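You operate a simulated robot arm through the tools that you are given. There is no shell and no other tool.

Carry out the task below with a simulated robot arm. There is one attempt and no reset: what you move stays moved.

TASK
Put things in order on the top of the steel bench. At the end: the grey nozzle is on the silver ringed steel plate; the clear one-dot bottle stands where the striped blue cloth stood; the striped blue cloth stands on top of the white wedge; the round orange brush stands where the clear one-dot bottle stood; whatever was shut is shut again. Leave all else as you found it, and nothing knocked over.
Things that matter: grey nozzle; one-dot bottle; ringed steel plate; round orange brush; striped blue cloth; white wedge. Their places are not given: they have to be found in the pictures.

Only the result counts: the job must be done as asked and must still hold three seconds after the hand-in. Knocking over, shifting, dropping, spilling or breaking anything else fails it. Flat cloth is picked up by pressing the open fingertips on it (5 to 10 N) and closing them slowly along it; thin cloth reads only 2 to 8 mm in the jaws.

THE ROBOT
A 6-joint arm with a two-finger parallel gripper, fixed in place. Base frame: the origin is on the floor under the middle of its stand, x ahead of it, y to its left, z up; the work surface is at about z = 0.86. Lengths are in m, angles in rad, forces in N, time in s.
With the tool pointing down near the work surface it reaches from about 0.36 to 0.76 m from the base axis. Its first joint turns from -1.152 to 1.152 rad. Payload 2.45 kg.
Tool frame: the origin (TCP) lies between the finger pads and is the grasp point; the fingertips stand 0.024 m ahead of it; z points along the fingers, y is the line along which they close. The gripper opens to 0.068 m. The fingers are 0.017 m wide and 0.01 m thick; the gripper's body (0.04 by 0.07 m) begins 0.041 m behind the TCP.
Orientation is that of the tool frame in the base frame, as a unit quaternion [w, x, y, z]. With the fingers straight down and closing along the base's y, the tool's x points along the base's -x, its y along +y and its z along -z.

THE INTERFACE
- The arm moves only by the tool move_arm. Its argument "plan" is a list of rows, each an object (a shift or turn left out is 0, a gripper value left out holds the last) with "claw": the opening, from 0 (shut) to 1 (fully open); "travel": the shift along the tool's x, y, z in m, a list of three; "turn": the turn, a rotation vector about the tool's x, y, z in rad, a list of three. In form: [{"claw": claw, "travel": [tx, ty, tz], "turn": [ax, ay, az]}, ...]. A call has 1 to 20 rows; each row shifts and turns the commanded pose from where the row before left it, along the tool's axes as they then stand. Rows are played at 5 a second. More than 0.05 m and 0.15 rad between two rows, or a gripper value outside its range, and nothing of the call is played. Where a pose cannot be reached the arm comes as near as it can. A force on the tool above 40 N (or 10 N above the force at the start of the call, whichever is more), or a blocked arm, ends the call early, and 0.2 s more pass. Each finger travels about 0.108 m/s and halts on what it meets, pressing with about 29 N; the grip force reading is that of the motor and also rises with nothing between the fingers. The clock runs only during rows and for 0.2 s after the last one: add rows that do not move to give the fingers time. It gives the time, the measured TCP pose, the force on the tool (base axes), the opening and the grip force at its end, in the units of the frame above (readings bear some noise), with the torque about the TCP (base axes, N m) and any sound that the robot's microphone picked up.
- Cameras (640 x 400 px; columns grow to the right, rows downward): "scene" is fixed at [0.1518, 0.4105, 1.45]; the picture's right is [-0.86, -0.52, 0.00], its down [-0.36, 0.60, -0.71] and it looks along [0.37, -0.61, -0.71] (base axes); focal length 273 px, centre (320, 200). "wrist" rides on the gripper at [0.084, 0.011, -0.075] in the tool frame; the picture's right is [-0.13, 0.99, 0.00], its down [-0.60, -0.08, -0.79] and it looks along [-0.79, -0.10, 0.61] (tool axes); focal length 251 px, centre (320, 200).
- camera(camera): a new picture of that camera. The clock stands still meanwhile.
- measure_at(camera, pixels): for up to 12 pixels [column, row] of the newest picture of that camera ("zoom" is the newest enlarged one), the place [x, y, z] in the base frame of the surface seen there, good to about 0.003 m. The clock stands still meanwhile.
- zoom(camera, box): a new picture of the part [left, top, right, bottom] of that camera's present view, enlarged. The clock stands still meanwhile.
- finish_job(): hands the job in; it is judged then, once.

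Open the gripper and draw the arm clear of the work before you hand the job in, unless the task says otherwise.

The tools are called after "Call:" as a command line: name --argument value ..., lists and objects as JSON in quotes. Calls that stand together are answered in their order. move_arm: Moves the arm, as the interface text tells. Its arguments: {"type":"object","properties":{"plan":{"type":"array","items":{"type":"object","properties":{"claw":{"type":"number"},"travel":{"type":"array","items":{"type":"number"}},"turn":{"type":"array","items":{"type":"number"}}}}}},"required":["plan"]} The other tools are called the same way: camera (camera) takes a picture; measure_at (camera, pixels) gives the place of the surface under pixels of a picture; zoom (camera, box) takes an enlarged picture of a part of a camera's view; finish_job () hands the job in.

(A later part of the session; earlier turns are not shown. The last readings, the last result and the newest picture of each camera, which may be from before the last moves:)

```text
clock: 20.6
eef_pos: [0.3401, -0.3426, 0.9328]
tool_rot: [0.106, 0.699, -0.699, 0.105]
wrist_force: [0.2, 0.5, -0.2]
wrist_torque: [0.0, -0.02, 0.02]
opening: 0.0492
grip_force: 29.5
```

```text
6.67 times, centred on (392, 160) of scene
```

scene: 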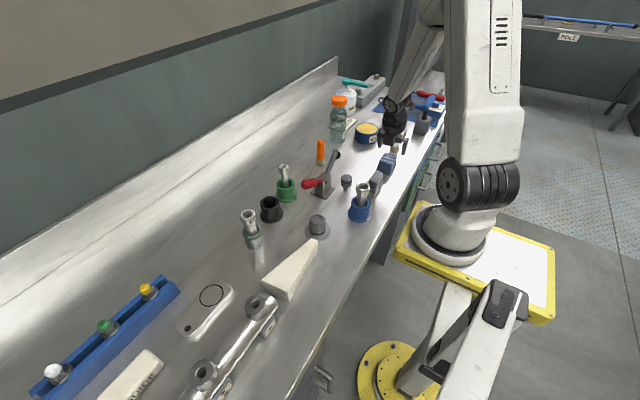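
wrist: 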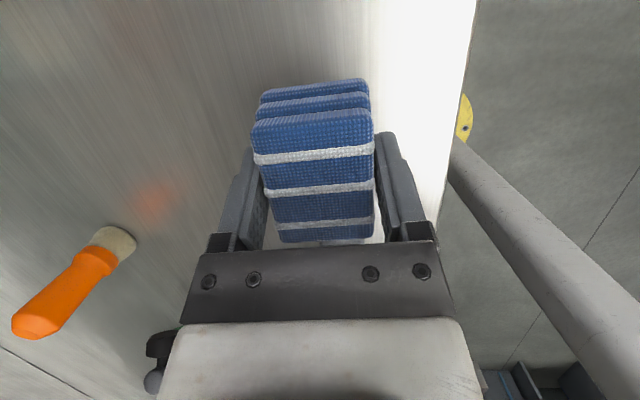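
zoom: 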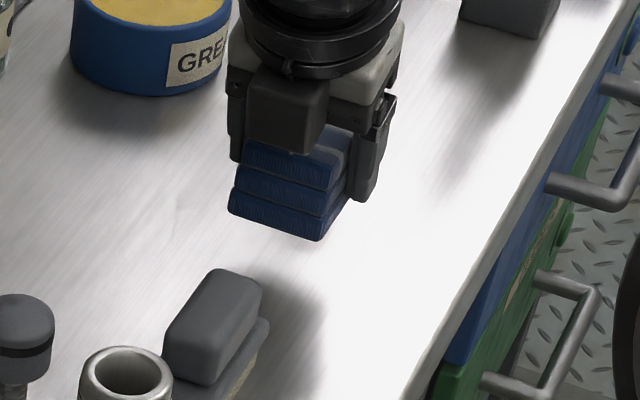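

All three layers are held (scene zoom). I raise to z≈1.08 and carry it over to above the wedge.

Call:
move_arm --plan '[{"travel": [0.0109, 0, -0.0351]}, {"travel": [0.0109, 0, -0.0351]}, {"travel": [0.0109, 0, -0.0351]}, {"travel": [0.0109, 0, -0.0351]}, {"travel": [-0.0384, -0.0031, -0.0119]}, {"travel": [-0.0384, -0.0031, -0.0119]}, {"travel": [-0.0384, -0.0031, -0.0119]}, {"travel": [-0.0384, -0.0031, -0.0119]}, {"travel": [-0.0384, -0.0031, -0.0119]}, {"travel": [-0.0384, -0.0031, -0.0119]}, {"travel": [-0.0384, -0.0031, -0.0119]}, {"travel": [-0.0384, -0.0031, -0.0119]}, {"travel": [-0.0384, -0.0031, -0.0119]}, {"travel": [-0.0384, -0.0031, -0.0119]}, {"travel": [-0.0384, -0.0031, -0.0119]}, {"travel": [-0.0384, -0.0031, -0.0119]}, {"travel": [-0.0384, -0.0031, -0.0119]}, {}, {}]'

Call:
camera --camera "wrist"

Call:
camera --camera "scene"

```text
clock: 24.6
eef_pos: [0.379, 0.1802, 1.079]
tool_rot: [0.105, 0.699, -0.699, 0.106]
wrist_force: [0.8, 0.2, -0.9]
wrist_torque: [0.02, 0.03, 0.0]
opening: 0.0494
grip_force: 29.0
```

```text
taken
```

wrist: 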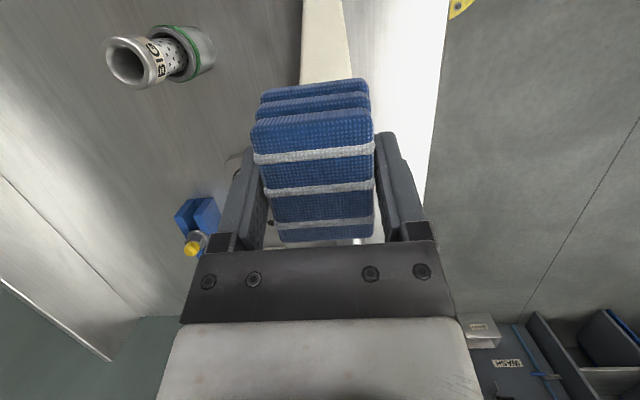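

```text
taken
```

scene: 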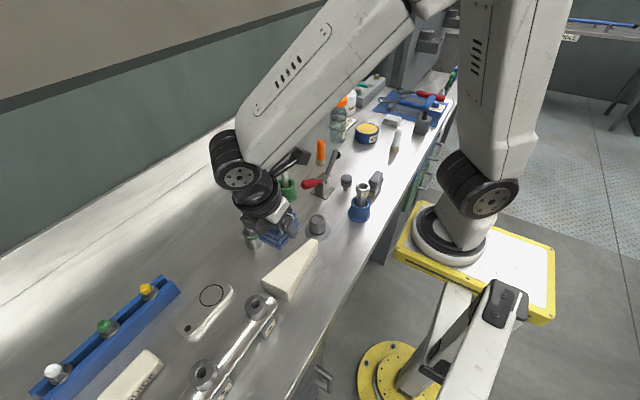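

Now over the wedge at (0.379,0.180). I descend to leave about 1.5 cm between cloth and wedge top, then look.

Call:
move_arm --plan '[{"travel": [-0.0118, 0, 0.0382]}, {"travel": [-0.0118, 0, 0.0382]}, {"travel": [-0.0118, 0, 0.0382]}, {}, {}]'

Call:
camera --camera "wrist"

Call:
zoom --camera "scene" --box '[230, 210, 342, 310]'

```text
clock: 25.8
eef_pos: [0.379, 0.1795, 0.9594]
tool_rot: [0.106, 0.7, -0.699, 0.107]
wrist_force: [0.5, 0.2, 0.0]
wrist_torque: [-0.01, -0.01, -0.01]
opening: 0.0492
grip_force: 28.9
```

```text
taken
```

wrist: 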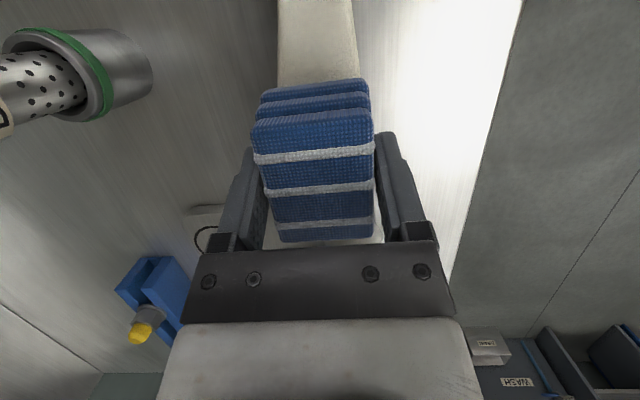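

```text
4.00 times, centred on (286, 260) of scene
```

zoom: 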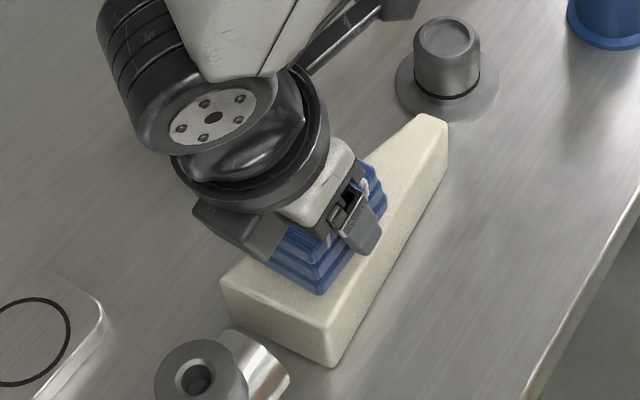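

Well lined up over the wide part of the wedge. I descend the last 1.5 cm slowly and read the force.

Call:
move_arm --plan '[{"travel": [-0.0012, 0, 0.0038]}, {"travel": [-0.0012, 0, 0.0038]}, {"travel": [-0.0012, 0, 0.0038]}, {"travel": [-0.0009, 0, 0.0029]}, {}, {}]'

```text
clock: 27.2
eef_pos: [0.3807, 0.1809, 0.9454]
tool_rot: [-0.105, -0.699, 0.699, -0.105]
wrist_force: [-0.1, 0.0, -1.5]
wrist_torque: [0.0, 0.01, 0.01]
opening: 0.0491
grip_force: 29.0
```

No clear contact yet at z≈0.945. I go down in 1 mm steps.

Call:
move_arm --plan '[{"travel": [-0.0003, 0, 0.001]}, {"travel": [-0.0003, 0, 0.001]}, {}]'

Call:
zoom --camera "scene" --box '[260, 240, 340, 300]'

```text
clock: 28.0
eef_pos: [0.3824, 0.1804, 0.9434]
tool_rot: [-0.105, -0.699, 0.7, -0.106]
wrist_force: [-3.6, -1.2, 21.8]
wrist_torque: [0.23, 0.19, -0.01]
opening: 0.0494
grip_force: 28.7
```

```text
6.67 times, centred on (300, 270) of scene
```

zoom: 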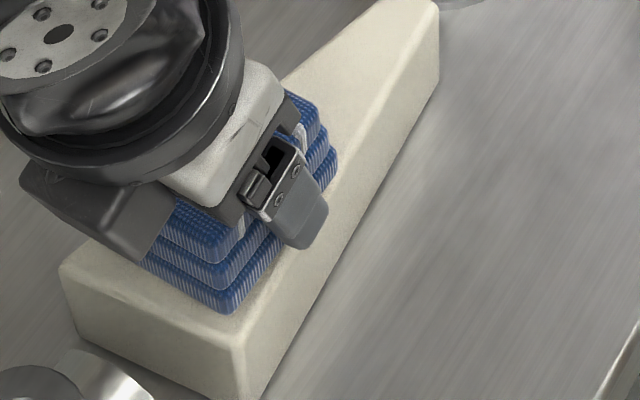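

Contact confirmed (22 N up). I ease back 1 mm, open slowly and then rise straight up.

Call:
move_arm --plan '[{"travel": [0.0003, 0, -0.001]}, {}, {"claw": 0.76}, {"claw": 0.82}, {"claw": 0.9}, {"claw": 1}, {}, {}]'

Call:
camera --camera "wrist"

Call:
zoom --camera "scene" --box '[260, 240, 340, 300]'

```text
clock: 29.8
eef_pos: [0.3797, 0.18, 0.9445]
tool_rot: [-0.105, -0.699, 0.699, -0.105]
wrist_force: [-0.8, 0.1, 0.6]
wrist_torque: [0.01, 0.0, 0.01]
opening: 0.0682
grip_force: 0.0
```

```text
taken
```

wrist: 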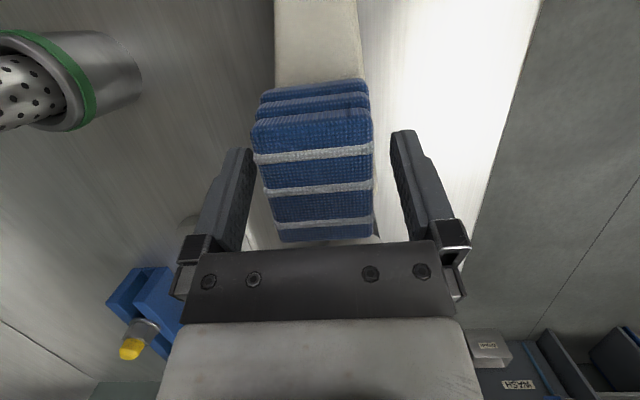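

```text
6.67 times, centred on (300, 270) of scene
```

zoom: 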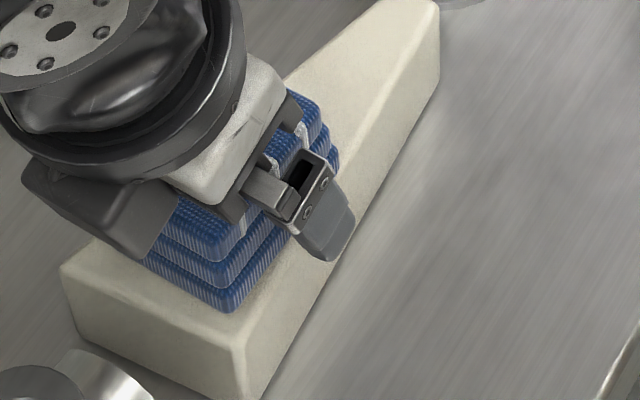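

The cloth stays in place on the wedge. I rise and move across toward the nozzle for a close look at it.

Call:
move_arm --plan '[{"travel": [0.0044, 0, -0.0143]}, {"travel": [0.0103, 0, -0.0334]}, {"travel": [0.0103, 0, -0.0334]}, {"travel": [0.0118, 0, -0.0382]}, {"travel": [0.0401, -0.002, 0.0124]}, {"travel": [0.0401, -0.002, 0.0124]}, {"travel": [0.0401, -0.002, 0.0124]}, {"travel": [0.0401, -0.002, 0.0124]}, {"travel": [0.0401, -0.002, 0.0124]}, {"travel": [0.0401, -0.002, 0.0124]}, {"travel": [0.0401, -0.002, 0.0124]}, {"travel": [0.0401, -0.002, 0.0124]}, {"travel": [0.0401, -0.002, 0.0124]}, {"travel": [0.0401, -0.002, 0.0124]}, {}, {}]'

Call:
camera --camera "wrist"

Call:
camera --camera "scene"

```text
clock: 33.2
eef_pos: [0.4003, -0.2372, 1.0685]
tool_rot: [0.105, 0.699, -0.699, 0.106]
wrist_force: [0.6, 0.6, 1.2]
wrist_torque: [0.02, -0.02, -0.04]
opening: 0.068
grip_force: 0.0
```

```text
taken
```

wrist: 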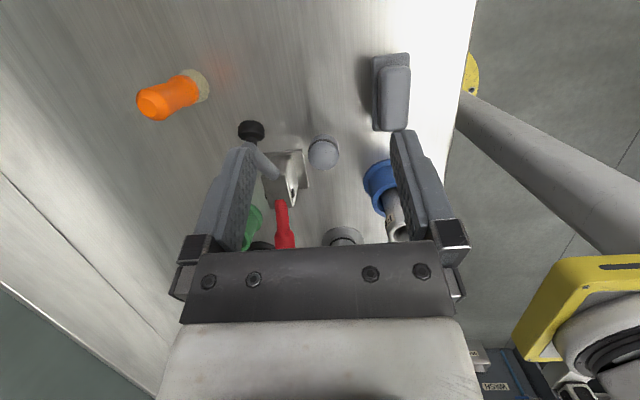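

```text
taken
```

scene: 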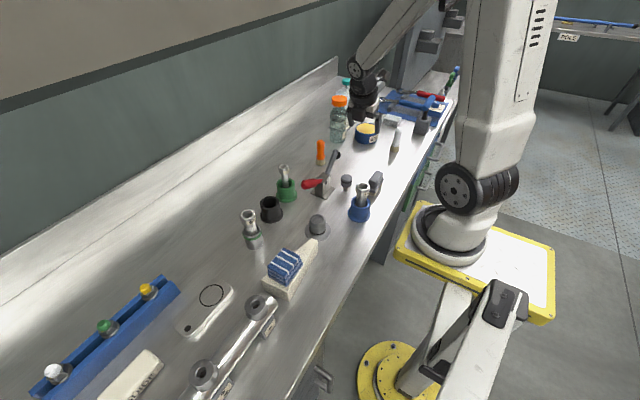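

The cloth sits on the wedge (285,265 in scene). I zoom on the nozzle candidate at (323,153) and measure it.

Call:
zoom --camera "wrist" --box '[275, 120, 371, 180]'

Call:
measure_at --camera "wrist" --pixels '[[323, 158], [323, 148], [312, 155], [335, 155], [323, 140], [322, 136], [323, 165], [342, 236], [334, 244], [352, 244], [293, 180], [275, 165]]'

Call:
zoom --camera "scene" --box '[300, 140, 380, 200]'

```text
6.67 times, centred on (323, 150) of wrist
```

zoom: 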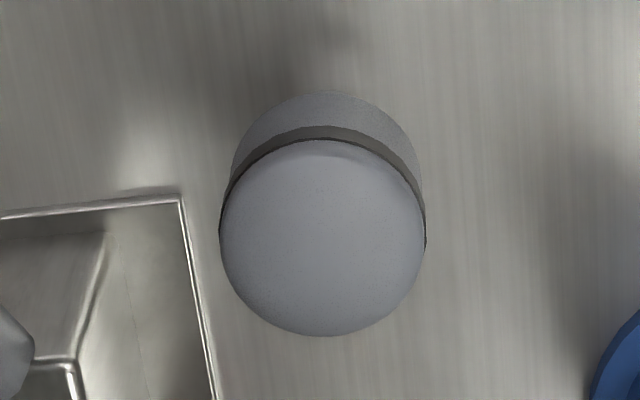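

```text
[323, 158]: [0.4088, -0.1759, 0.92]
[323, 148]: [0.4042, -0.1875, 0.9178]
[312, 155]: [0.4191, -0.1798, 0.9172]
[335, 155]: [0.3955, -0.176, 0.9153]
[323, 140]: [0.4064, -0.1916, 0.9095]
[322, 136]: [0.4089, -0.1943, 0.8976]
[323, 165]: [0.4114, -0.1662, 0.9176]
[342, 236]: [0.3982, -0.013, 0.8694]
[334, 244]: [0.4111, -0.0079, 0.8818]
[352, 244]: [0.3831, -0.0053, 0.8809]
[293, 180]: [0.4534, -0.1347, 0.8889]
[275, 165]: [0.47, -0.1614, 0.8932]
```

```text
6.67 times, centred on (340, 170) of scene
```

zoom: 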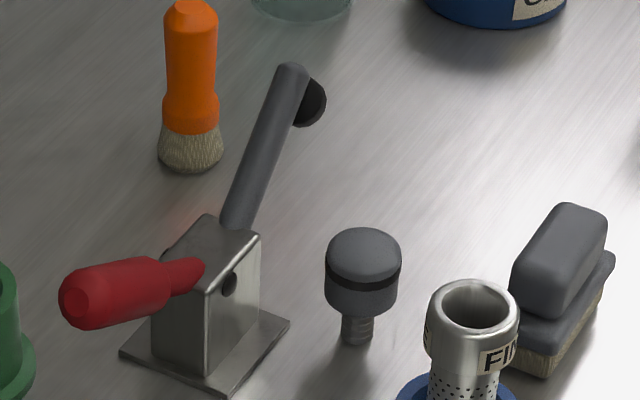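

The blue rack at left holds three hex pieces with coloured tips, which may be nozzles too; I zoom on them to compare their shape with the mushroom piece.

Call:
zoom --camera "scene" --box '[120, 270, 184, 310]'

Call:
zoom --camera "scene" --box '[30, 340, 126, 400]'

Call:
zoom --camera "scene" --box '[340, 70, 404, 110]'

Call:
zoom --camera "scene" --box '[190, 285, 286, 400]'

```text
10.00 times, centred on (152, 290) of scene
```

zoom: 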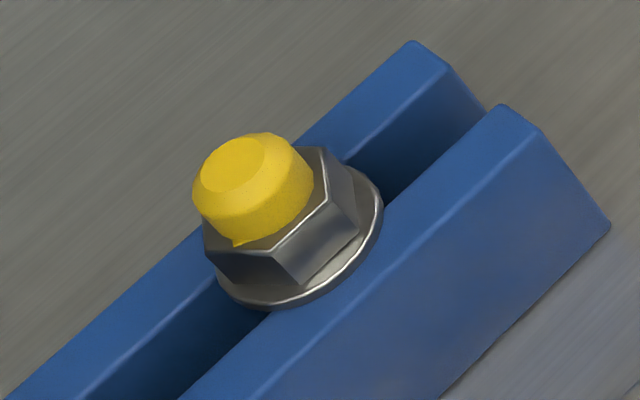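

```text
6.67 times, centred on (78, 370) of scene
```

zoom: 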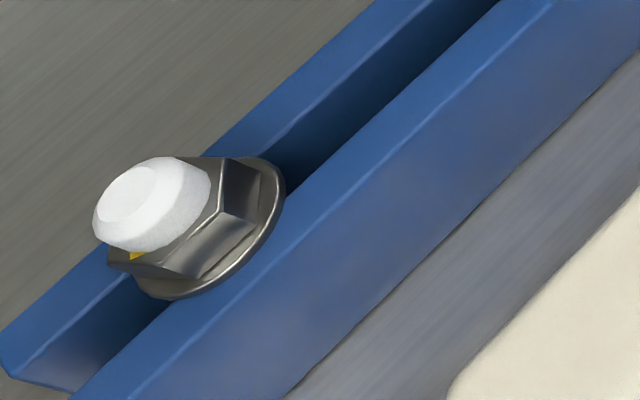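

```text
10.00 times, centred on (372, 90) of scene
```

zoom: 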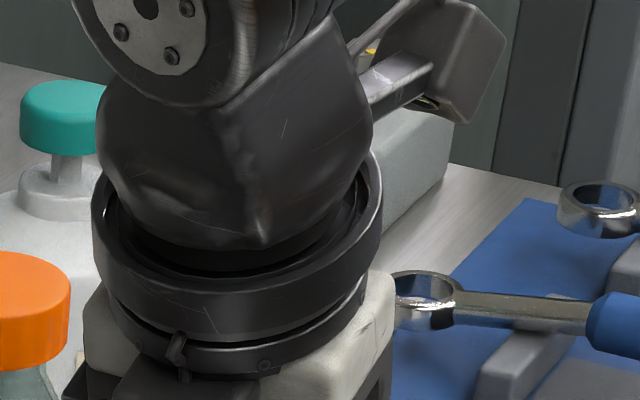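

```text
3.48 times, centred on (238, 342) of scene
```

zoom: 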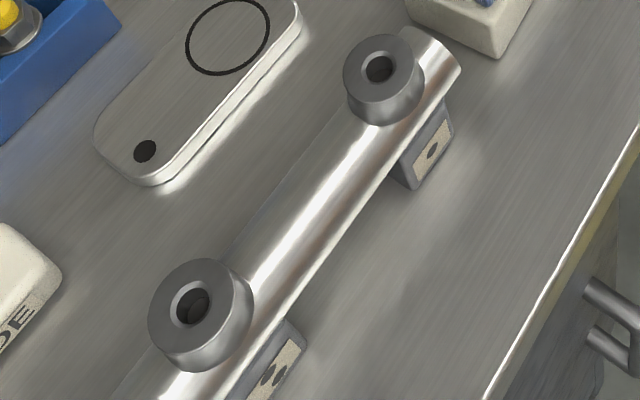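

The rack pieces are hex-bodied with coloured tips, so I also need to check the hex pieces on the grey block at the far end, currently hidden by the arm. I move the arm aside to see them.

Call:
move_arm --plan '[{"travel": [-0.0401, 0, -0.0124]}, {"travel": [-0.0401, 0, -0.0124]}, {"travel": [-0.0401, 0, -0.0124]}, {"travel": [-0.0401, 0, -0.0124]}, {"travel": [-0.0401, 0, -0.0124]}, {}]'

Call:
zoom --camera "scene" --box '[346, 66, 394, 96]'

Call:
zoom --camera "scene" --box '[85, 305, 133, 345]'

Call:
measure_at --camera "scene" --pixels '[[358, 82], [376, 74], [148, 290], [104, 327], [58, 370], [368, 82]]'

```text
clock: 34.6
eef_pos: [0.4, -0.0272, 1.0684]
tool_rot: [-0.105, -0.699, 0.7, -0.106]
wrist_force: [-0.3, -0.4, 0.2]
wrist_torque: [0.01, 0.02, 0.03]
opening: 0.0679
grip_force: 0.1
```

```text
13.33 times, centred on (370, 81) of scene
```

zoom: 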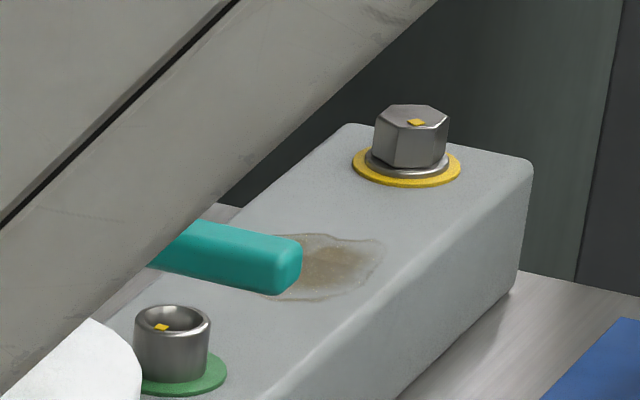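

```text
10.00 times, centred on (109, 325) of scene
```

zoom: 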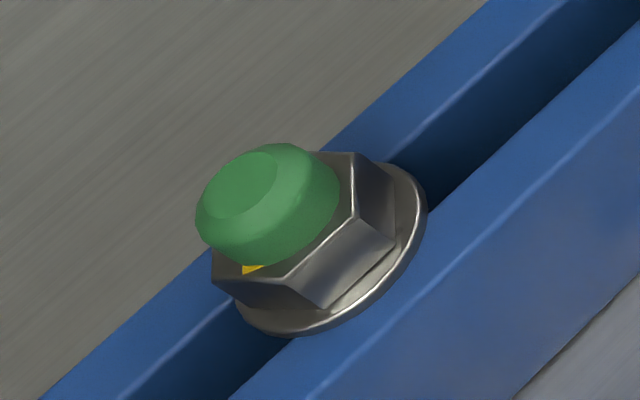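

```text
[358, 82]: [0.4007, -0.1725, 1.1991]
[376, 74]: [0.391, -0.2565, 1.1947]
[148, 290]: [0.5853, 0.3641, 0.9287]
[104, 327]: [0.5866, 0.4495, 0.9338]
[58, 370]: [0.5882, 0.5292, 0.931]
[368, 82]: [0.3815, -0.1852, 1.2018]
```

The block pieces are hex bolts with yellow torque marks and the rack pieces are capped bolts, so the mushroom with the threaded stem (fitting the bar ports, ~15 mm) remains the grey nozzle. I turn the tool upright with fingers closing along y and move above it at (0.407,-0.178).

Call:
move_arm --plan '[{"turn": [0, -0.15, 0]}, {"turn": [0, -0.15, 0]}, {"turn": [0, 0, 0.1428]}, {"turn": [0, 0, 0.1428]}, {"turn": [0, 0, 0.1428]}, {"turn": [0, 0, 0.1428]}, {"turn": [0, 0, 0.1428]}, {"turn": [0, 0, 0.1428]}, {"turn": [0, 0, 0.1428]}, {"turn": [0, 0, 0.1428]}, {"turn": [0, 0, 0.1428]}, {"turn": [0, 0, 0.1428]}, {"turn": [0, 0, 0.1428]}, {"travel": [-0.0018, -0.0377, 0]}, {"travel": [-0.0018, -0.0377, 0]}, {"travel": [-0.0018, -0.0377, 0]}, {"travel": [-0.0016, -0.0377, 0]}, {}, {}]'

Call:
camera --camera "wrist"

Call:
zoom --camera "scene" --box '[300, 130, 380, 205]'

```text
clock: 38.6
eef_pos: [0.4073, -0.1815, 1.0701]
tool_rot: [0.0, 0.0, 1.0, 0.0]
wrist_force: [0.3, 0.2, -0.6]
wrist_torque: [0.01, 0.0, 0.06]
opening: 0.068
grip_force: 0.1
```

```text
taken
```

wrist: 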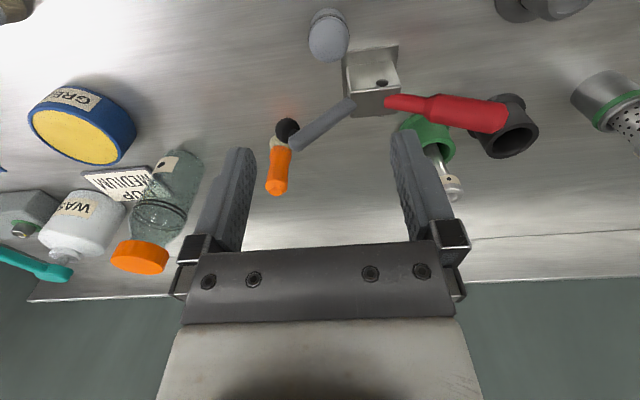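

```text
5.33 times, centred on (340, 168) of scene
```

zoom: 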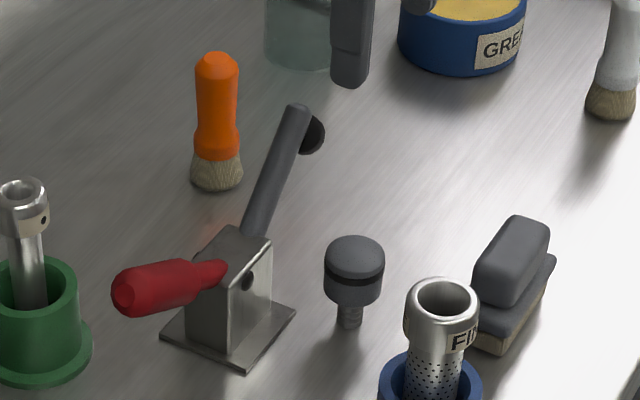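

The nozzle appears at (328,38) in the upright wrist view. I zoom and measure it for a finer fix, and check the lever tip height.

Call:
zoom --camera "wrist" --box '[288, 0, 384, 80]'

Call:
measure_at --camera "wrist" --pixels '[[328, 40], [318, 40], [338, 40], [328, 30], [328, 50], [310, 38], [347, 38], [328, 57], [300, 140], [350, 105], [287, 128], [378, 60]]'

Call:
measure_at --camera "scene" --pixels '[[346.6, 178], [342, 179], [351, 179], [346.6, 175.5], [346.6, 181], [346.6, 187], [345.5, 191], [335, 150], [337, 153], [328, 165]]'

```text
5.00 times, centred on (336, 40) of wrist
```

zoom: 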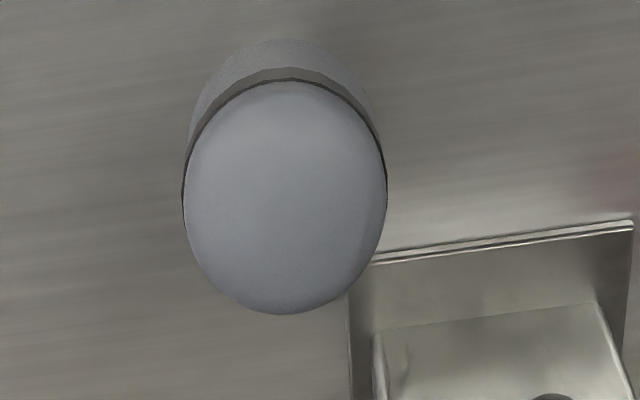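

```text
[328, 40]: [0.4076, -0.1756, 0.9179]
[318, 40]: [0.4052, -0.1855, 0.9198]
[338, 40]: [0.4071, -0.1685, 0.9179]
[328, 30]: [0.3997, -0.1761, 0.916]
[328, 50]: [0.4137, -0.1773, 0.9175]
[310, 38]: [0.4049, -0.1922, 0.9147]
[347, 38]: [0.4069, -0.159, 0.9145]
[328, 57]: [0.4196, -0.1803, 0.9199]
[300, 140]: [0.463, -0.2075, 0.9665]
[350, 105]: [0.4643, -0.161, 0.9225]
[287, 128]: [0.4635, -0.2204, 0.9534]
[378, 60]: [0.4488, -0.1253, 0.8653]
```

```text
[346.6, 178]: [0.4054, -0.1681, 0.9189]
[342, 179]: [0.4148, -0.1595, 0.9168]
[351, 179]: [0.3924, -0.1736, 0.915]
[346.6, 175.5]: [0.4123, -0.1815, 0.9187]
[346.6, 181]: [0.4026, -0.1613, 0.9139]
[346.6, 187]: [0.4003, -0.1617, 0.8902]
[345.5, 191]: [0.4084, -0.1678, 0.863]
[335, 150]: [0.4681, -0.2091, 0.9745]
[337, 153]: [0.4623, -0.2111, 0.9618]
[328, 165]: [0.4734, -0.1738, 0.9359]
```

The nozzle centre is ≈(0.407,-0.173), head 34 mm wide, top z≈0.919. I shift 8 mm in y and descend to just above it for a check.

Call:
move_arm --plan '[{"travel": [0, 0.0085, 0.03]}, {"travel": [0, 0, 0.045]}, {"travel": [0, 0, 0.04]}, {}, {}]'

Call:
camera --camera "wrist"

Call:
zoom --camera "scene" --box '[300, 130, 380, 205]'

```text
clock: 39.8
eef_pos: [0.4056, -0.1713, 0.9538]
tool_rot: [0.0, 0.001, 1.0, 0.001]
wrist_force: [0.0, 0.1, -0.5]
wrist_torque: [-0.01, -0.03, 0.04]
opening: 0.0679
grip_force: 0.1
```

```text
taken
```

wrist: 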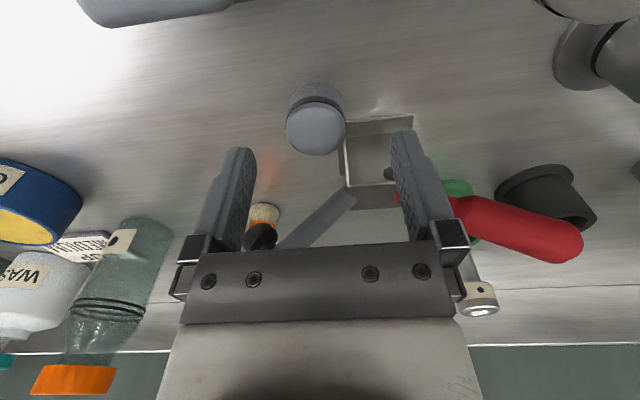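

```text
5.33 times, centred on (340, 168) of scene
```

zoom: 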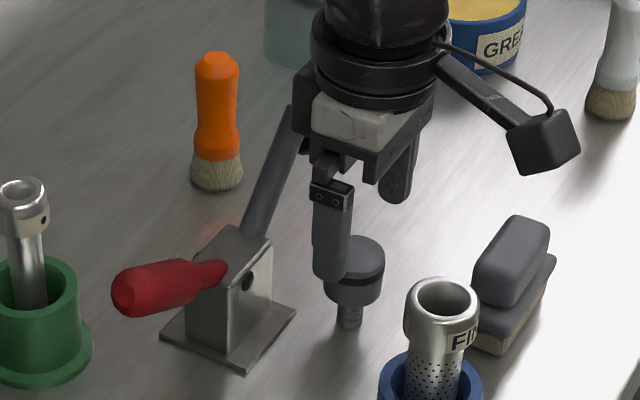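

The nozzle sits about 2 mm to the left of the jaw centre (315 vs 320 px). I shift 2 mm, descend around the head to z≈0.904 and close slowly.

Call:
move_arm --plan '[{"travel": [0, -0.0022, 0.01]}, {"travel": [0, 0, 0.02]}, {"travel": [0, 0, 0.02]}, {}, {}]'

Call:
camera --camera "wrist"

```text
clock: 41.0
eef_pos: [0.4054, -0.1744, 0.904]
tool_rot: [0.0, 0.001, 1.0, 0.0]
wrist_force: [-0.4, -0.2, 0.0]
wrist_torque: [0.0, -0.01, -0.01]
opening: 0.0679
grip_force: 0.1
```

```text
taken
```

wrist: 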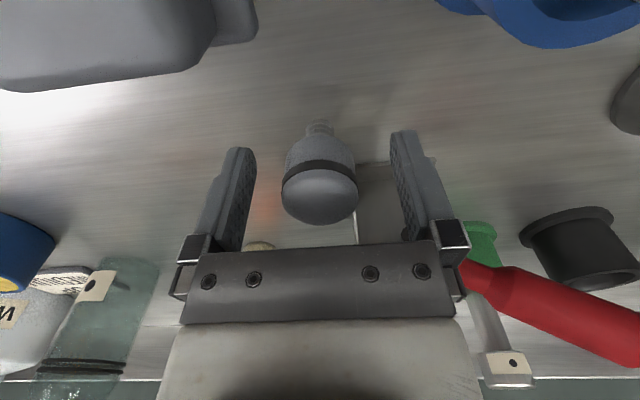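

The head is centred between the fingers (u≈320). I close slowly on it.

Call:
move_arm --plan '[{"claw": 0.85}, {"claw": 0.72}, {"claw": 0.62}, {"claw": 0.57}, {"claw": 0.53}, {"claw": 0.49}, {"claw": 0.45}, {"claw": 0.4}, {}, {}]'

Call:
camera --camera "wrist"

```text
clock: 43.2
eef_pos: [0.4068, -0.1749, 0.9051]
tool_rot: [-0.001, 0.0, 1.0, 0.0]
wrist_force: [0.5, 0.0, 1.4]
wrist_torque: [0.01, 0.0, 0.0]
opening: 0.0327
grip_force: 29.0
```

```text
taken
```

wrist: 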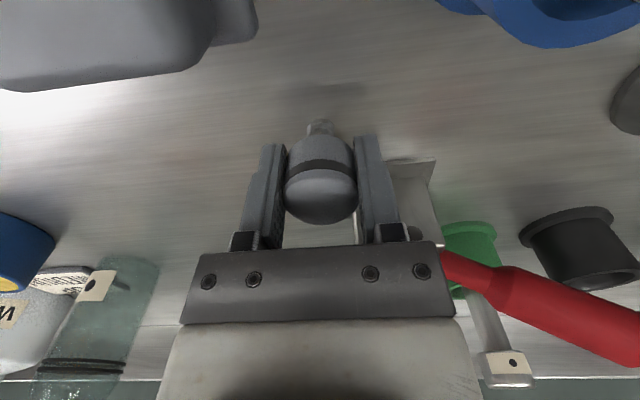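

Held at 0.0327 m. I lift it a little and check it comes free.

Call:
move_arm --plan '[{"travel": [0, 0, -0.008]}, {"travel": [0, 0, -0.012]}, {"travel": [0, 0, -0.02]}, {}]'

Call:
camera --camera "wrist"

Call:
zoom --camera "scene" --box '[300, 130, 380, 205]'

```text
clock: 44.2
eef_pos: [0.4062, -0.1755, 0.9451]
tool_rot: [0.0, -0.001, 1.0, -0.001]
wrist_force: [0.1, -0.9, -1.0]
wrist_torque: [0.02, -0.02, -0.01]
opening: 0.0325
grip_force: 29.2
```

```text
taken
```

wrist: 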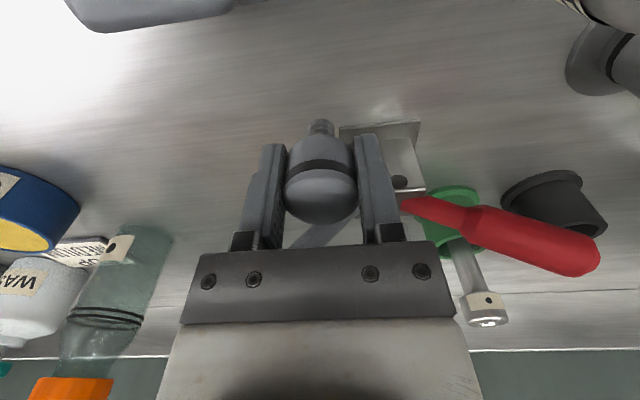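

```text
5.33 times, centred on (340, 168) of scene
```

zoom: 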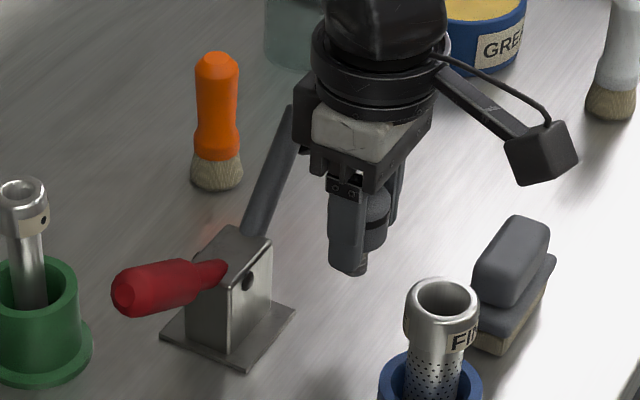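

The nozzle is free and upright in the jaws (stem bottom ≈0.0436 below the TCP). I raise it and carry it to above the ringed plate.

Call:
move_arm --plan '[{"travel": [0, 0, -0.0417]}, {"travel": [0, 0, -0.0417]}, {"travel": [0, 0, -0.0417]}, {"travel": [-0.0085, 0.0428, 0]}, {"travel": [-0.0085, 0.0428, 0]}, {"travel": [-0.0085, 0.0428, 0]}, {"travel": [-0.0085, 0.0428, 0]}, {"travel": [-0.0085, 0.0428, 0]}, {"travel": [-0.0085, 0.0428, 0]}, {"travel": [-0.0085, 0.0428, 0]}, {"travel": [-0.0085, 0.0428, 0]}, {"travel": [-0.0085, 0.0428, 0]}, {"travel": [-0.0085, 0.0428, 0]}, {"travel": [-0.0085, 0.0428, 0]}, {}, {}]'

Call:
camera --camera "wrist"

Call:
camera --camera "scene"

```text
clock: 47.6
eef_pos: [0.4968, 0.2957, 1.0683]
tool_rot: [0.0, -0.001, 1.0, 0.001]
wrist_force: [-0.7, -0.3, -0.2]
wrist_torque: [-0.04, 0.01, 0.0]
opening: 0.0326
grip_force: 28.9
```

```text
taken
```

wrist: 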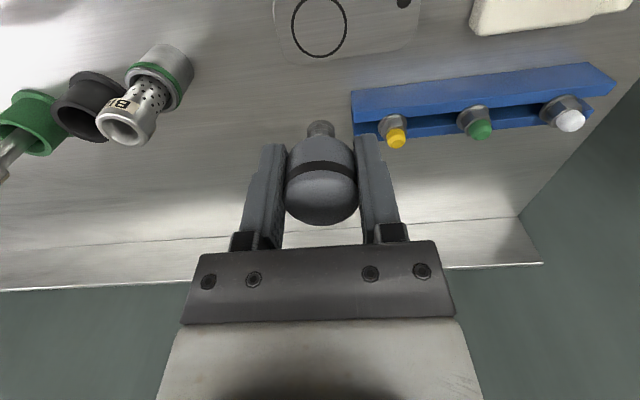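

```text
taken
```

scene: 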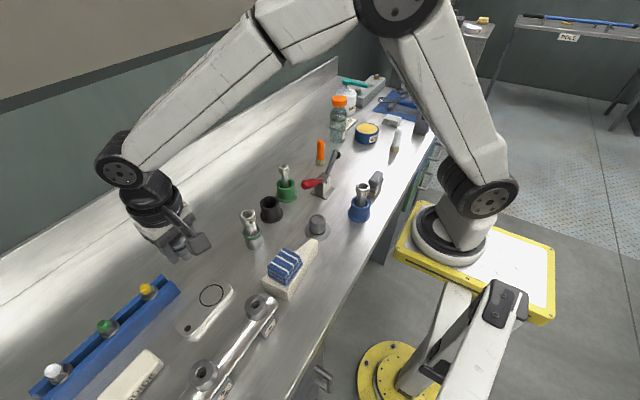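

The ring centre computed from this view is (0.499,0.2955), matching the earlier fix. I correct 2.5 mm in x and descend to about 8 mm above the plate.

Call:
move_arm --plan '[{"travel": [-0.0025, 0, 0.045]}, {"travel": [0, 0, 0.045]}, {"travel": [0, 0, 0.045]}, {}, {}]'

Call:
zoom --camera "scene" --box '[160, 240, 272, 340]'

Call:
camera --camera "wrist"

```text
clock: 48.8
eef_pos: [0.5074, 0.2979, 0.9325]
tool_rot: [0.0, 0.0, 1.0, 0.0]
wrist_force: [-0.1, 0.6, 0.1]
wrist_torque: [-0.02, 0.0, 0.01]
opening: 0.0326
grip_force: 28.2
```

```text
4.00 times, centred on (216, 290) of scene
```

zoom: 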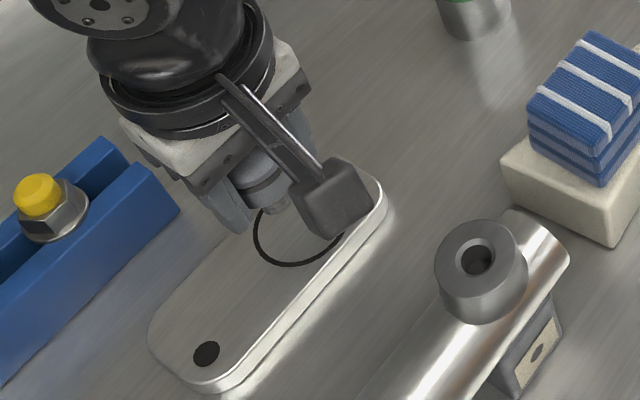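

```text
taken
```

wrist: 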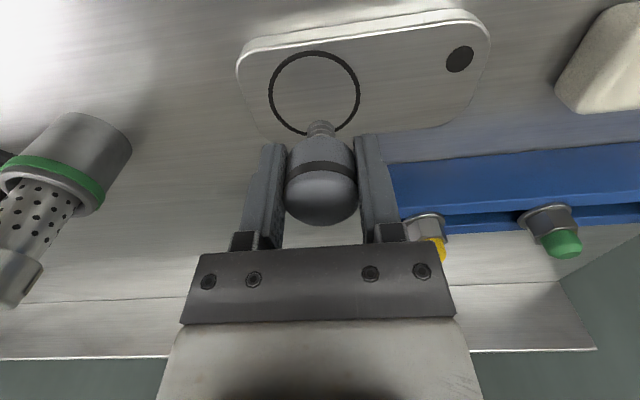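

The readout x=0.507 is larger than commanded; I hold and re-read before the final descent.

Call:
move_arm --plan '[{}, {}, {}]'

Call:
measure_at --camera "wrist" --pixels '[[314, 92], [270, 88], [359, 88], [314, 54], [300, 128], [345, 125], [240, 70], [460, 60], [400, 80], [380, 20], [250, 120], [420, 120]]'

```text
clock: 49.6
eef_pos: [0.5059, 0.2965, 0.9335]
tool_rot: [0.0, -0.001, 1.0, 0.0]
wrist_force: [-0.2, -0.8, -1.0]
wrist_torque: [0.02, 0.01, -0.01]
opening: 0.0324
grip_force: 28.8
```

```text
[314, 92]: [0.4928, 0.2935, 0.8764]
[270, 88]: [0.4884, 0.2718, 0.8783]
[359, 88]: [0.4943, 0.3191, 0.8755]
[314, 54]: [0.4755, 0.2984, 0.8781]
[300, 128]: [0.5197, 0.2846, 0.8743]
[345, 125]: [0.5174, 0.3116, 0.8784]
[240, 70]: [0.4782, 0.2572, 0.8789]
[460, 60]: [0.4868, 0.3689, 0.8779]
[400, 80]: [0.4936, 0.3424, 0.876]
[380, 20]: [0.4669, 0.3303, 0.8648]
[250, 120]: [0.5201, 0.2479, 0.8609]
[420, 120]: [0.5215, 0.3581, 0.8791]
```

The ring centre measures (0.497,0.2955) while the tool is at x=0.506. I shift back 8 mm in x, then lower slowly until contact.

Call:
move_arm --plan '[{"travel": [0.008, 0, 0]}, {}, {"travel": [0, 0, 0.004]}, {"travel": [0, 0, 0.003]}, {}, {}]'

Call:
zoom --camera "scene" --box '[170, 250, 266, 330]'

```text
clock: 51.0
eef_pos: [0.4956, 0.2963, 0.9269]
tool_rot: [0.0, 0.001, 1.0, 0.0]
wrist_force: [0.7, -0.3, -0.4]
wrist_torque: [0.0, -0.01, -0.02]
opening: 0.0324
grip_force: 29.3
```

```text
5.00 times, centred on (218, 290) of scene
```

zoom: 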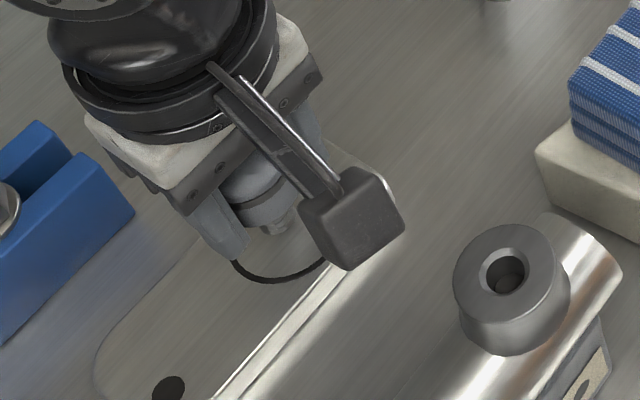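

About 5 mm remain. I lower in small steps, watching the force.

Call:
move_arm --plan '[{"travel": [0, 0, 0.002]}, {"travel": [0, 0, 0.0015]}, {}]'

Call:
move_arm --plan '[{"travel": [0, 0, 0.001]}, {}]'

```text
clock: 51.8
eef_pos: [0.4968, 0.2965, 0.9231]
tool_rot: [0.0, 0.0, 1.0, 0.0]
wrist_force: [1.2, 0.9, -0.6]
wrist_torque: [0.02, -0.04, -0.01]
opening: 0.0328
grip_force: 29.0
```

```text
clock: 52.4
eef_pos: [0.4958, 0.2973, 0.9227]
tool_rot: [0.0, 0.0, 1.0, 0.0]
wrist_force: [-0.1, 0.3, 0.4]
wrist_torque: [0.0, 0.0, -0.01]
opening: 0.0326
grip_force: 28.8
```

No contact yet at z=0.9227; I continue in 1 mm steps.

Call:
move_arm --plan '[{"travel": [0, 0, 0.001]}, {}]'

Call:
move_arm --plan '[{"travel": [0, 0, 0.001]}, {}]'

```text
clock: 53.0
eef_pos: [0.4957, 0.2968, 0.9221]
tool_rot: [0.0, 0.0, 1.0, 0.0]
wrist_force: [-0.7, 0.2, -0.5]
wrist_torque: [-0.02, -0.04, 0.03]
opening: 0.0325
grip_force: 28.9
```

```text
clock: 53.6
eef_pos: [0.4954, 0.2963, 0.9211]
tool_rot: [0.0, 0.0, 1.0, 0.0]
wrist_force: [-0.6, -0.2, -1.1]
wrist_torque: [0.01, 0.01, 0.0]
opening: 0.0326
grip_force: 28.9
```

Still no contact at 0.921; I go on gently.

Call:
move_arm --plan '[{"travel": [0, 0, 0.001]}, {}]'

Call:
zoom --camera "scene" --box '[190, 260, 254, 310]'

```text
clock: 54.2
eef_pos: [0.4968, 0.2957, 0.9204]
tool_rot: [0.0, -0.001, 1.0, 0.0]
wrist_force: [-1.4, 1.4, 3.7]
wrist_torque: [0.03, 0.0, 0.0]
opening: 0.0325
grip_force: 29.0
```

```text
8.00 times, centred on (222, 285) of scene
```

zoom: 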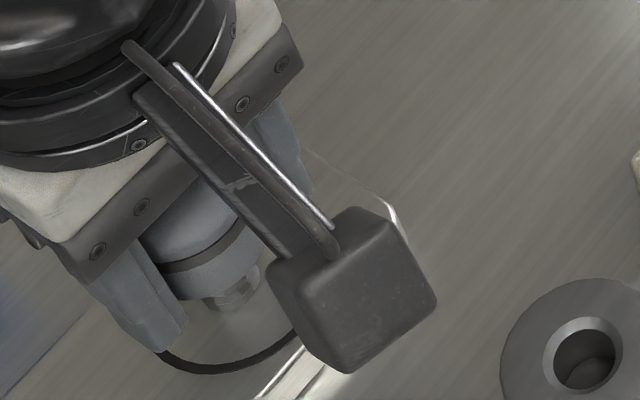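

Force now reads 3.7 N, contact beginning. One further 0.7 mm step to confirm.

Call:
move_arm --plan '[{"travel": [0, 0, 0.0007]}, {}]'

```text
clock: 54.8
eef_pos: [0.4951, 0.2968, 0.9197]
tool_rot: [0.001, 0.001, 1.0, 0.0]
wrist_force: [0.5, -2.6, 10.4]
wrist_torque: [-0.08, -0.06, -0.02]
opening: 0.0327
grip_force: 29.2
```

Contact confirmed at 10 N. I ease off slightly and open the fingers slowly.

Call:
move_arm --plan '[{"travel": [0, 0, -0.0006]}, {}, {"claw": 0.47}, {"claw": 0.5}, {"claw": 0.53}, {"claw": 0.57}, {"claw": 0.63}, {"claw": 0.72}, {"claw": 0.82}, {}, {}]'

Call:
camera --camera "wrist"

Call:
zoom --camera "scene" --box '[170, 250, 266, 330]'

```text
clock: 57.2
eef_pos: [0.4947, 0.2977, 0.9199]
tool_rot: [0.0, 0.0, 1.0, 0.0]
wrist_force: [-0.2, -0.1, -0.2]
wrist_torque: [-0.01, 0.0, -0.02]
opening: 0.056
grip_force: 0.0
```

```text
taken
```

wrist: 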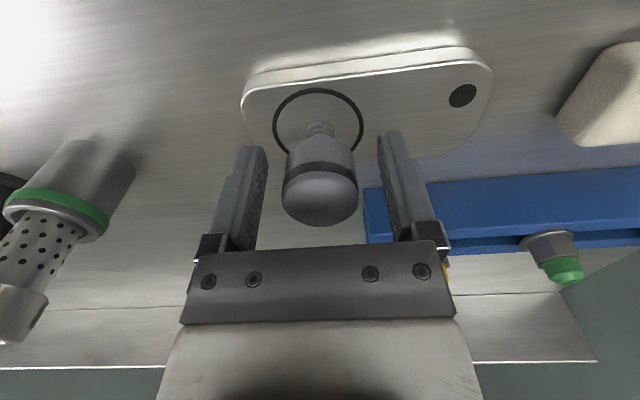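

```text
5.00 times, centred on (218, 290) of scene
```

zoom: 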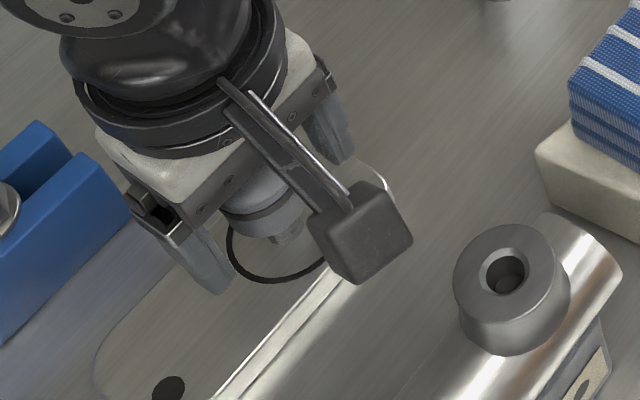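

The nozzle stands upright inside the ring. I rise straight up slowly, then away, and check it in the scene.

Call:
move_arm --plan '[{"travel": [0, 0, -0.012]}, {"travel": [0, 0, -0.02]}, {"travel": [0, 0, -0.03]}, {"travel": [0, 0, -0.04]}, {"travel": [0, 0, -0.04], "claw": 1}, {}]'

Call:
camera --camera "wrist"

Call:
zoom --camera "scene" --box '[170, 250, 266, 330]'

```text
clock: 58.6
eef_pos: [0.4959, 0.2967, 1.0641]
tool_rot: [0.001, 0.0, 1.0, 0.0]
wrist_force: [-0.1, 0.0, 0.1]
wrist_torque: [0.0, 0.01, 0.06]
opening: 0.0681
grip_force: 0.0
```

```text
taken
```

wrist: 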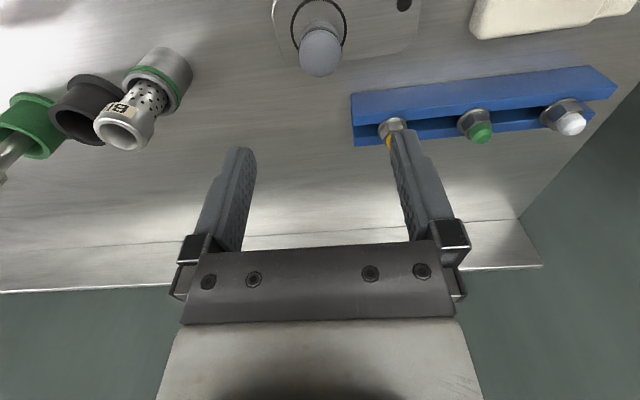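

```text
5.00 times, centred on (218, 290) of scene
```

zoom: 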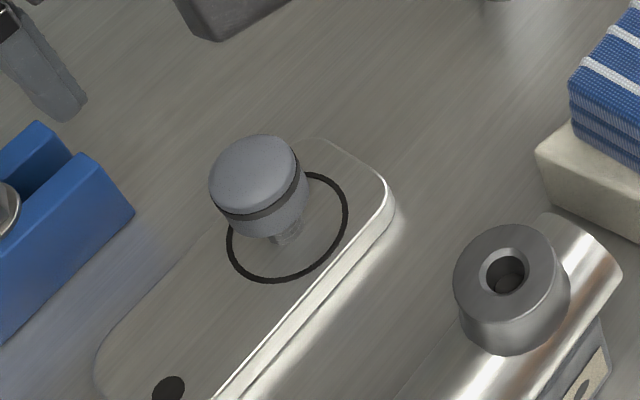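

The nozzle stands inside the plate's ring. Next the bottle: I move over toward (0.44,-0.40) to look at it and its neighbours.

Call:
move_arm --plan '[{"travel": [0.0035, -0.0436, -0.00225]}, {"travel": [0.0035, -0.0436, -0.00225]}, {"travel": [0.0035, -0.0436, -0.00225]}, {"travel": [0.0035, -0.0436, -0.00225]}, {"travel": [0.0035, -0.0436, -0.00225]}, {"travel": [0.0035, -0.0436, -0.00225]}, {"travel": [0.0035, -0.0436, -0.00225]}, {"travel": [0.0035, -0.0436, -0.00225]}, {"travel": [0.0035, -0.0436, -0.00225]}, {"travel": [0.0035, -0.0436, -0.00225]}, {"travel": [0.0035, -0.0436, -0.00225]}, {"travel": [0.0035, -0.0436, -0.00225]}, {"travel": [0.0035, -0.0436, -0.00225]}, {"travel": [0.0035, -0.0436, -0.00225]}, {"travel": [0.0035, -0.0436, -0.00225]}, {"travel": [0.0035, -0.0436, -0.00225]}, {}, {}]'

Call:
camera --camera "wrist"

Call:
camera --camera "scene"

```text
clock: 62.4
eef_pos: [0.4384, -0.4004, 1.097]
tool_rot: [0.0, 0.0, 1.0, 0.0]
wrist_force: [-0.1, -0.1, -0.3]
wrist_torque: [0.0, 0.0, 0.0]
opening: 0.068
grip_force: 0.1
```

```text
taken
```

wrist: 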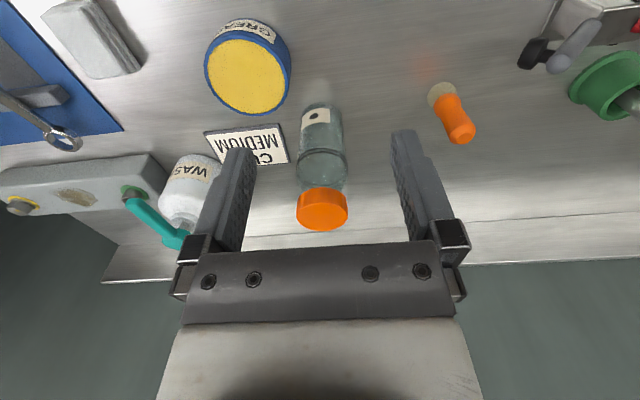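

```text
taken
```

scene: 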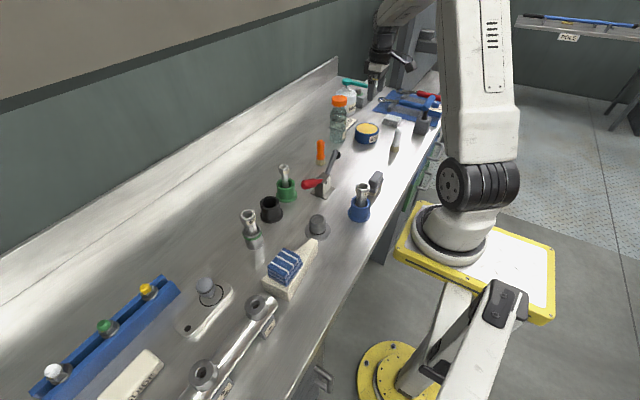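

The cap is at (322,210) in the wrist view with the WASH bottle at (195,190). I zoom and measure.

Call:
zoom --camera "wrist" --box '[270, 90, 380, 240]'

Call:
measure_at --camera "wrist" --pixels '[[322, 215], [322, 205], [322, 225], [300, 213], [343, 213], [322, 195], [322, 105], [305, 105], [337, 105], [188, 180], [180, 225], [150, 215]]'

Call:
measure_at --camera "wrist" --pixels '[[245, 75], [210, 65], [288, 70], [255, 110], [245, 145], [285, 150], [205, 160], [130, 200], [440, 95], [460, 130], [322, 101], [185, 240]]'

```text
2.67 times, centred on (325, 165) of wrist
```

zoom: 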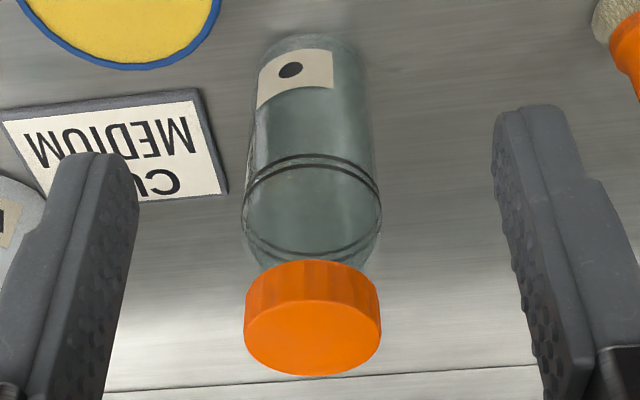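

```text
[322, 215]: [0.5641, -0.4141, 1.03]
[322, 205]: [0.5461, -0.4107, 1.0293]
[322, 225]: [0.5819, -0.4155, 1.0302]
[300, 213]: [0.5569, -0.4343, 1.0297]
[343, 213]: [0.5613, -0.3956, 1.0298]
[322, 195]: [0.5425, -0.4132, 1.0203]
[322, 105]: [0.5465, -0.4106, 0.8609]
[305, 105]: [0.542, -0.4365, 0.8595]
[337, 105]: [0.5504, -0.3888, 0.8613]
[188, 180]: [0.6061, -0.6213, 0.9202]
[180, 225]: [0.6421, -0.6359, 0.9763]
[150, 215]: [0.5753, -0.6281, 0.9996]
```

```text
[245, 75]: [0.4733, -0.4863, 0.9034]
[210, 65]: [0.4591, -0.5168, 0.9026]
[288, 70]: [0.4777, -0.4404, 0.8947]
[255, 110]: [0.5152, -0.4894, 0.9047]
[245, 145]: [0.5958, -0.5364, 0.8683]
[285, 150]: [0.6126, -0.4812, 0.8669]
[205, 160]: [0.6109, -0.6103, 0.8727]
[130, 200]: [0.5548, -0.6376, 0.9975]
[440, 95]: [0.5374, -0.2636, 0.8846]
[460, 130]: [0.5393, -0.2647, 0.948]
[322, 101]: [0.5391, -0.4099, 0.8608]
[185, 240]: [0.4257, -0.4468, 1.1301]
```

Cap Ø≈53 mm, z 1.006–1.030, axis ≈(0.5685,-0.416), with clear space around. I move above it at z≈1.10 and check alignment.

Call:
move_arm --plan '[{"travel": [-0.0325, -0.0039, 0]}, {"travel": [-0.0325, -0.0039, 0]}, {"travel": [-0.0325, -0.0039, 0]}, {"travel": [-0.0325, -0.0039, 0]}, {}, {}]'

Call:
camera --camera "wrist"

Call:
zoom --camera "scene" --box '[300, 60, 396, 150]'

```text
clock: 63.8
eef_pos: [0.5698, -0.4145, 1.0976]
tool_rot: [0.0, 0.0, 1.0, 0.0]
wrist_force: [0.1, 0.5, 0.3]
wrist_torque: [0.02, -0.01, 0.01]
opening: 0.0678
grip_force: 0.0
```

```text
taken
```

wrist: 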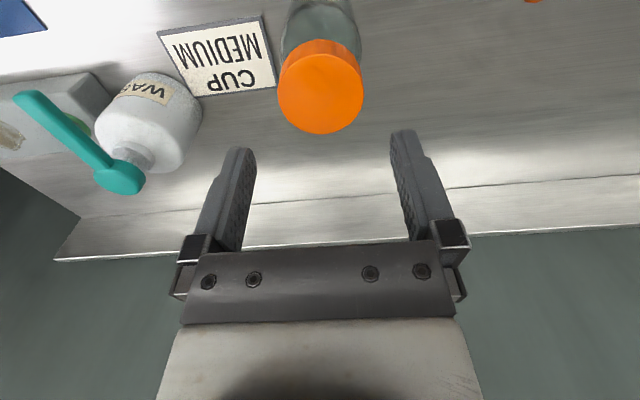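

```text
4.44 times, centred on (348, 105) of scene
```

zoom: 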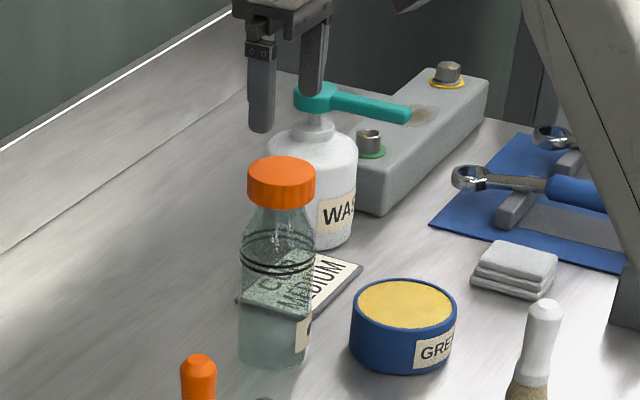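

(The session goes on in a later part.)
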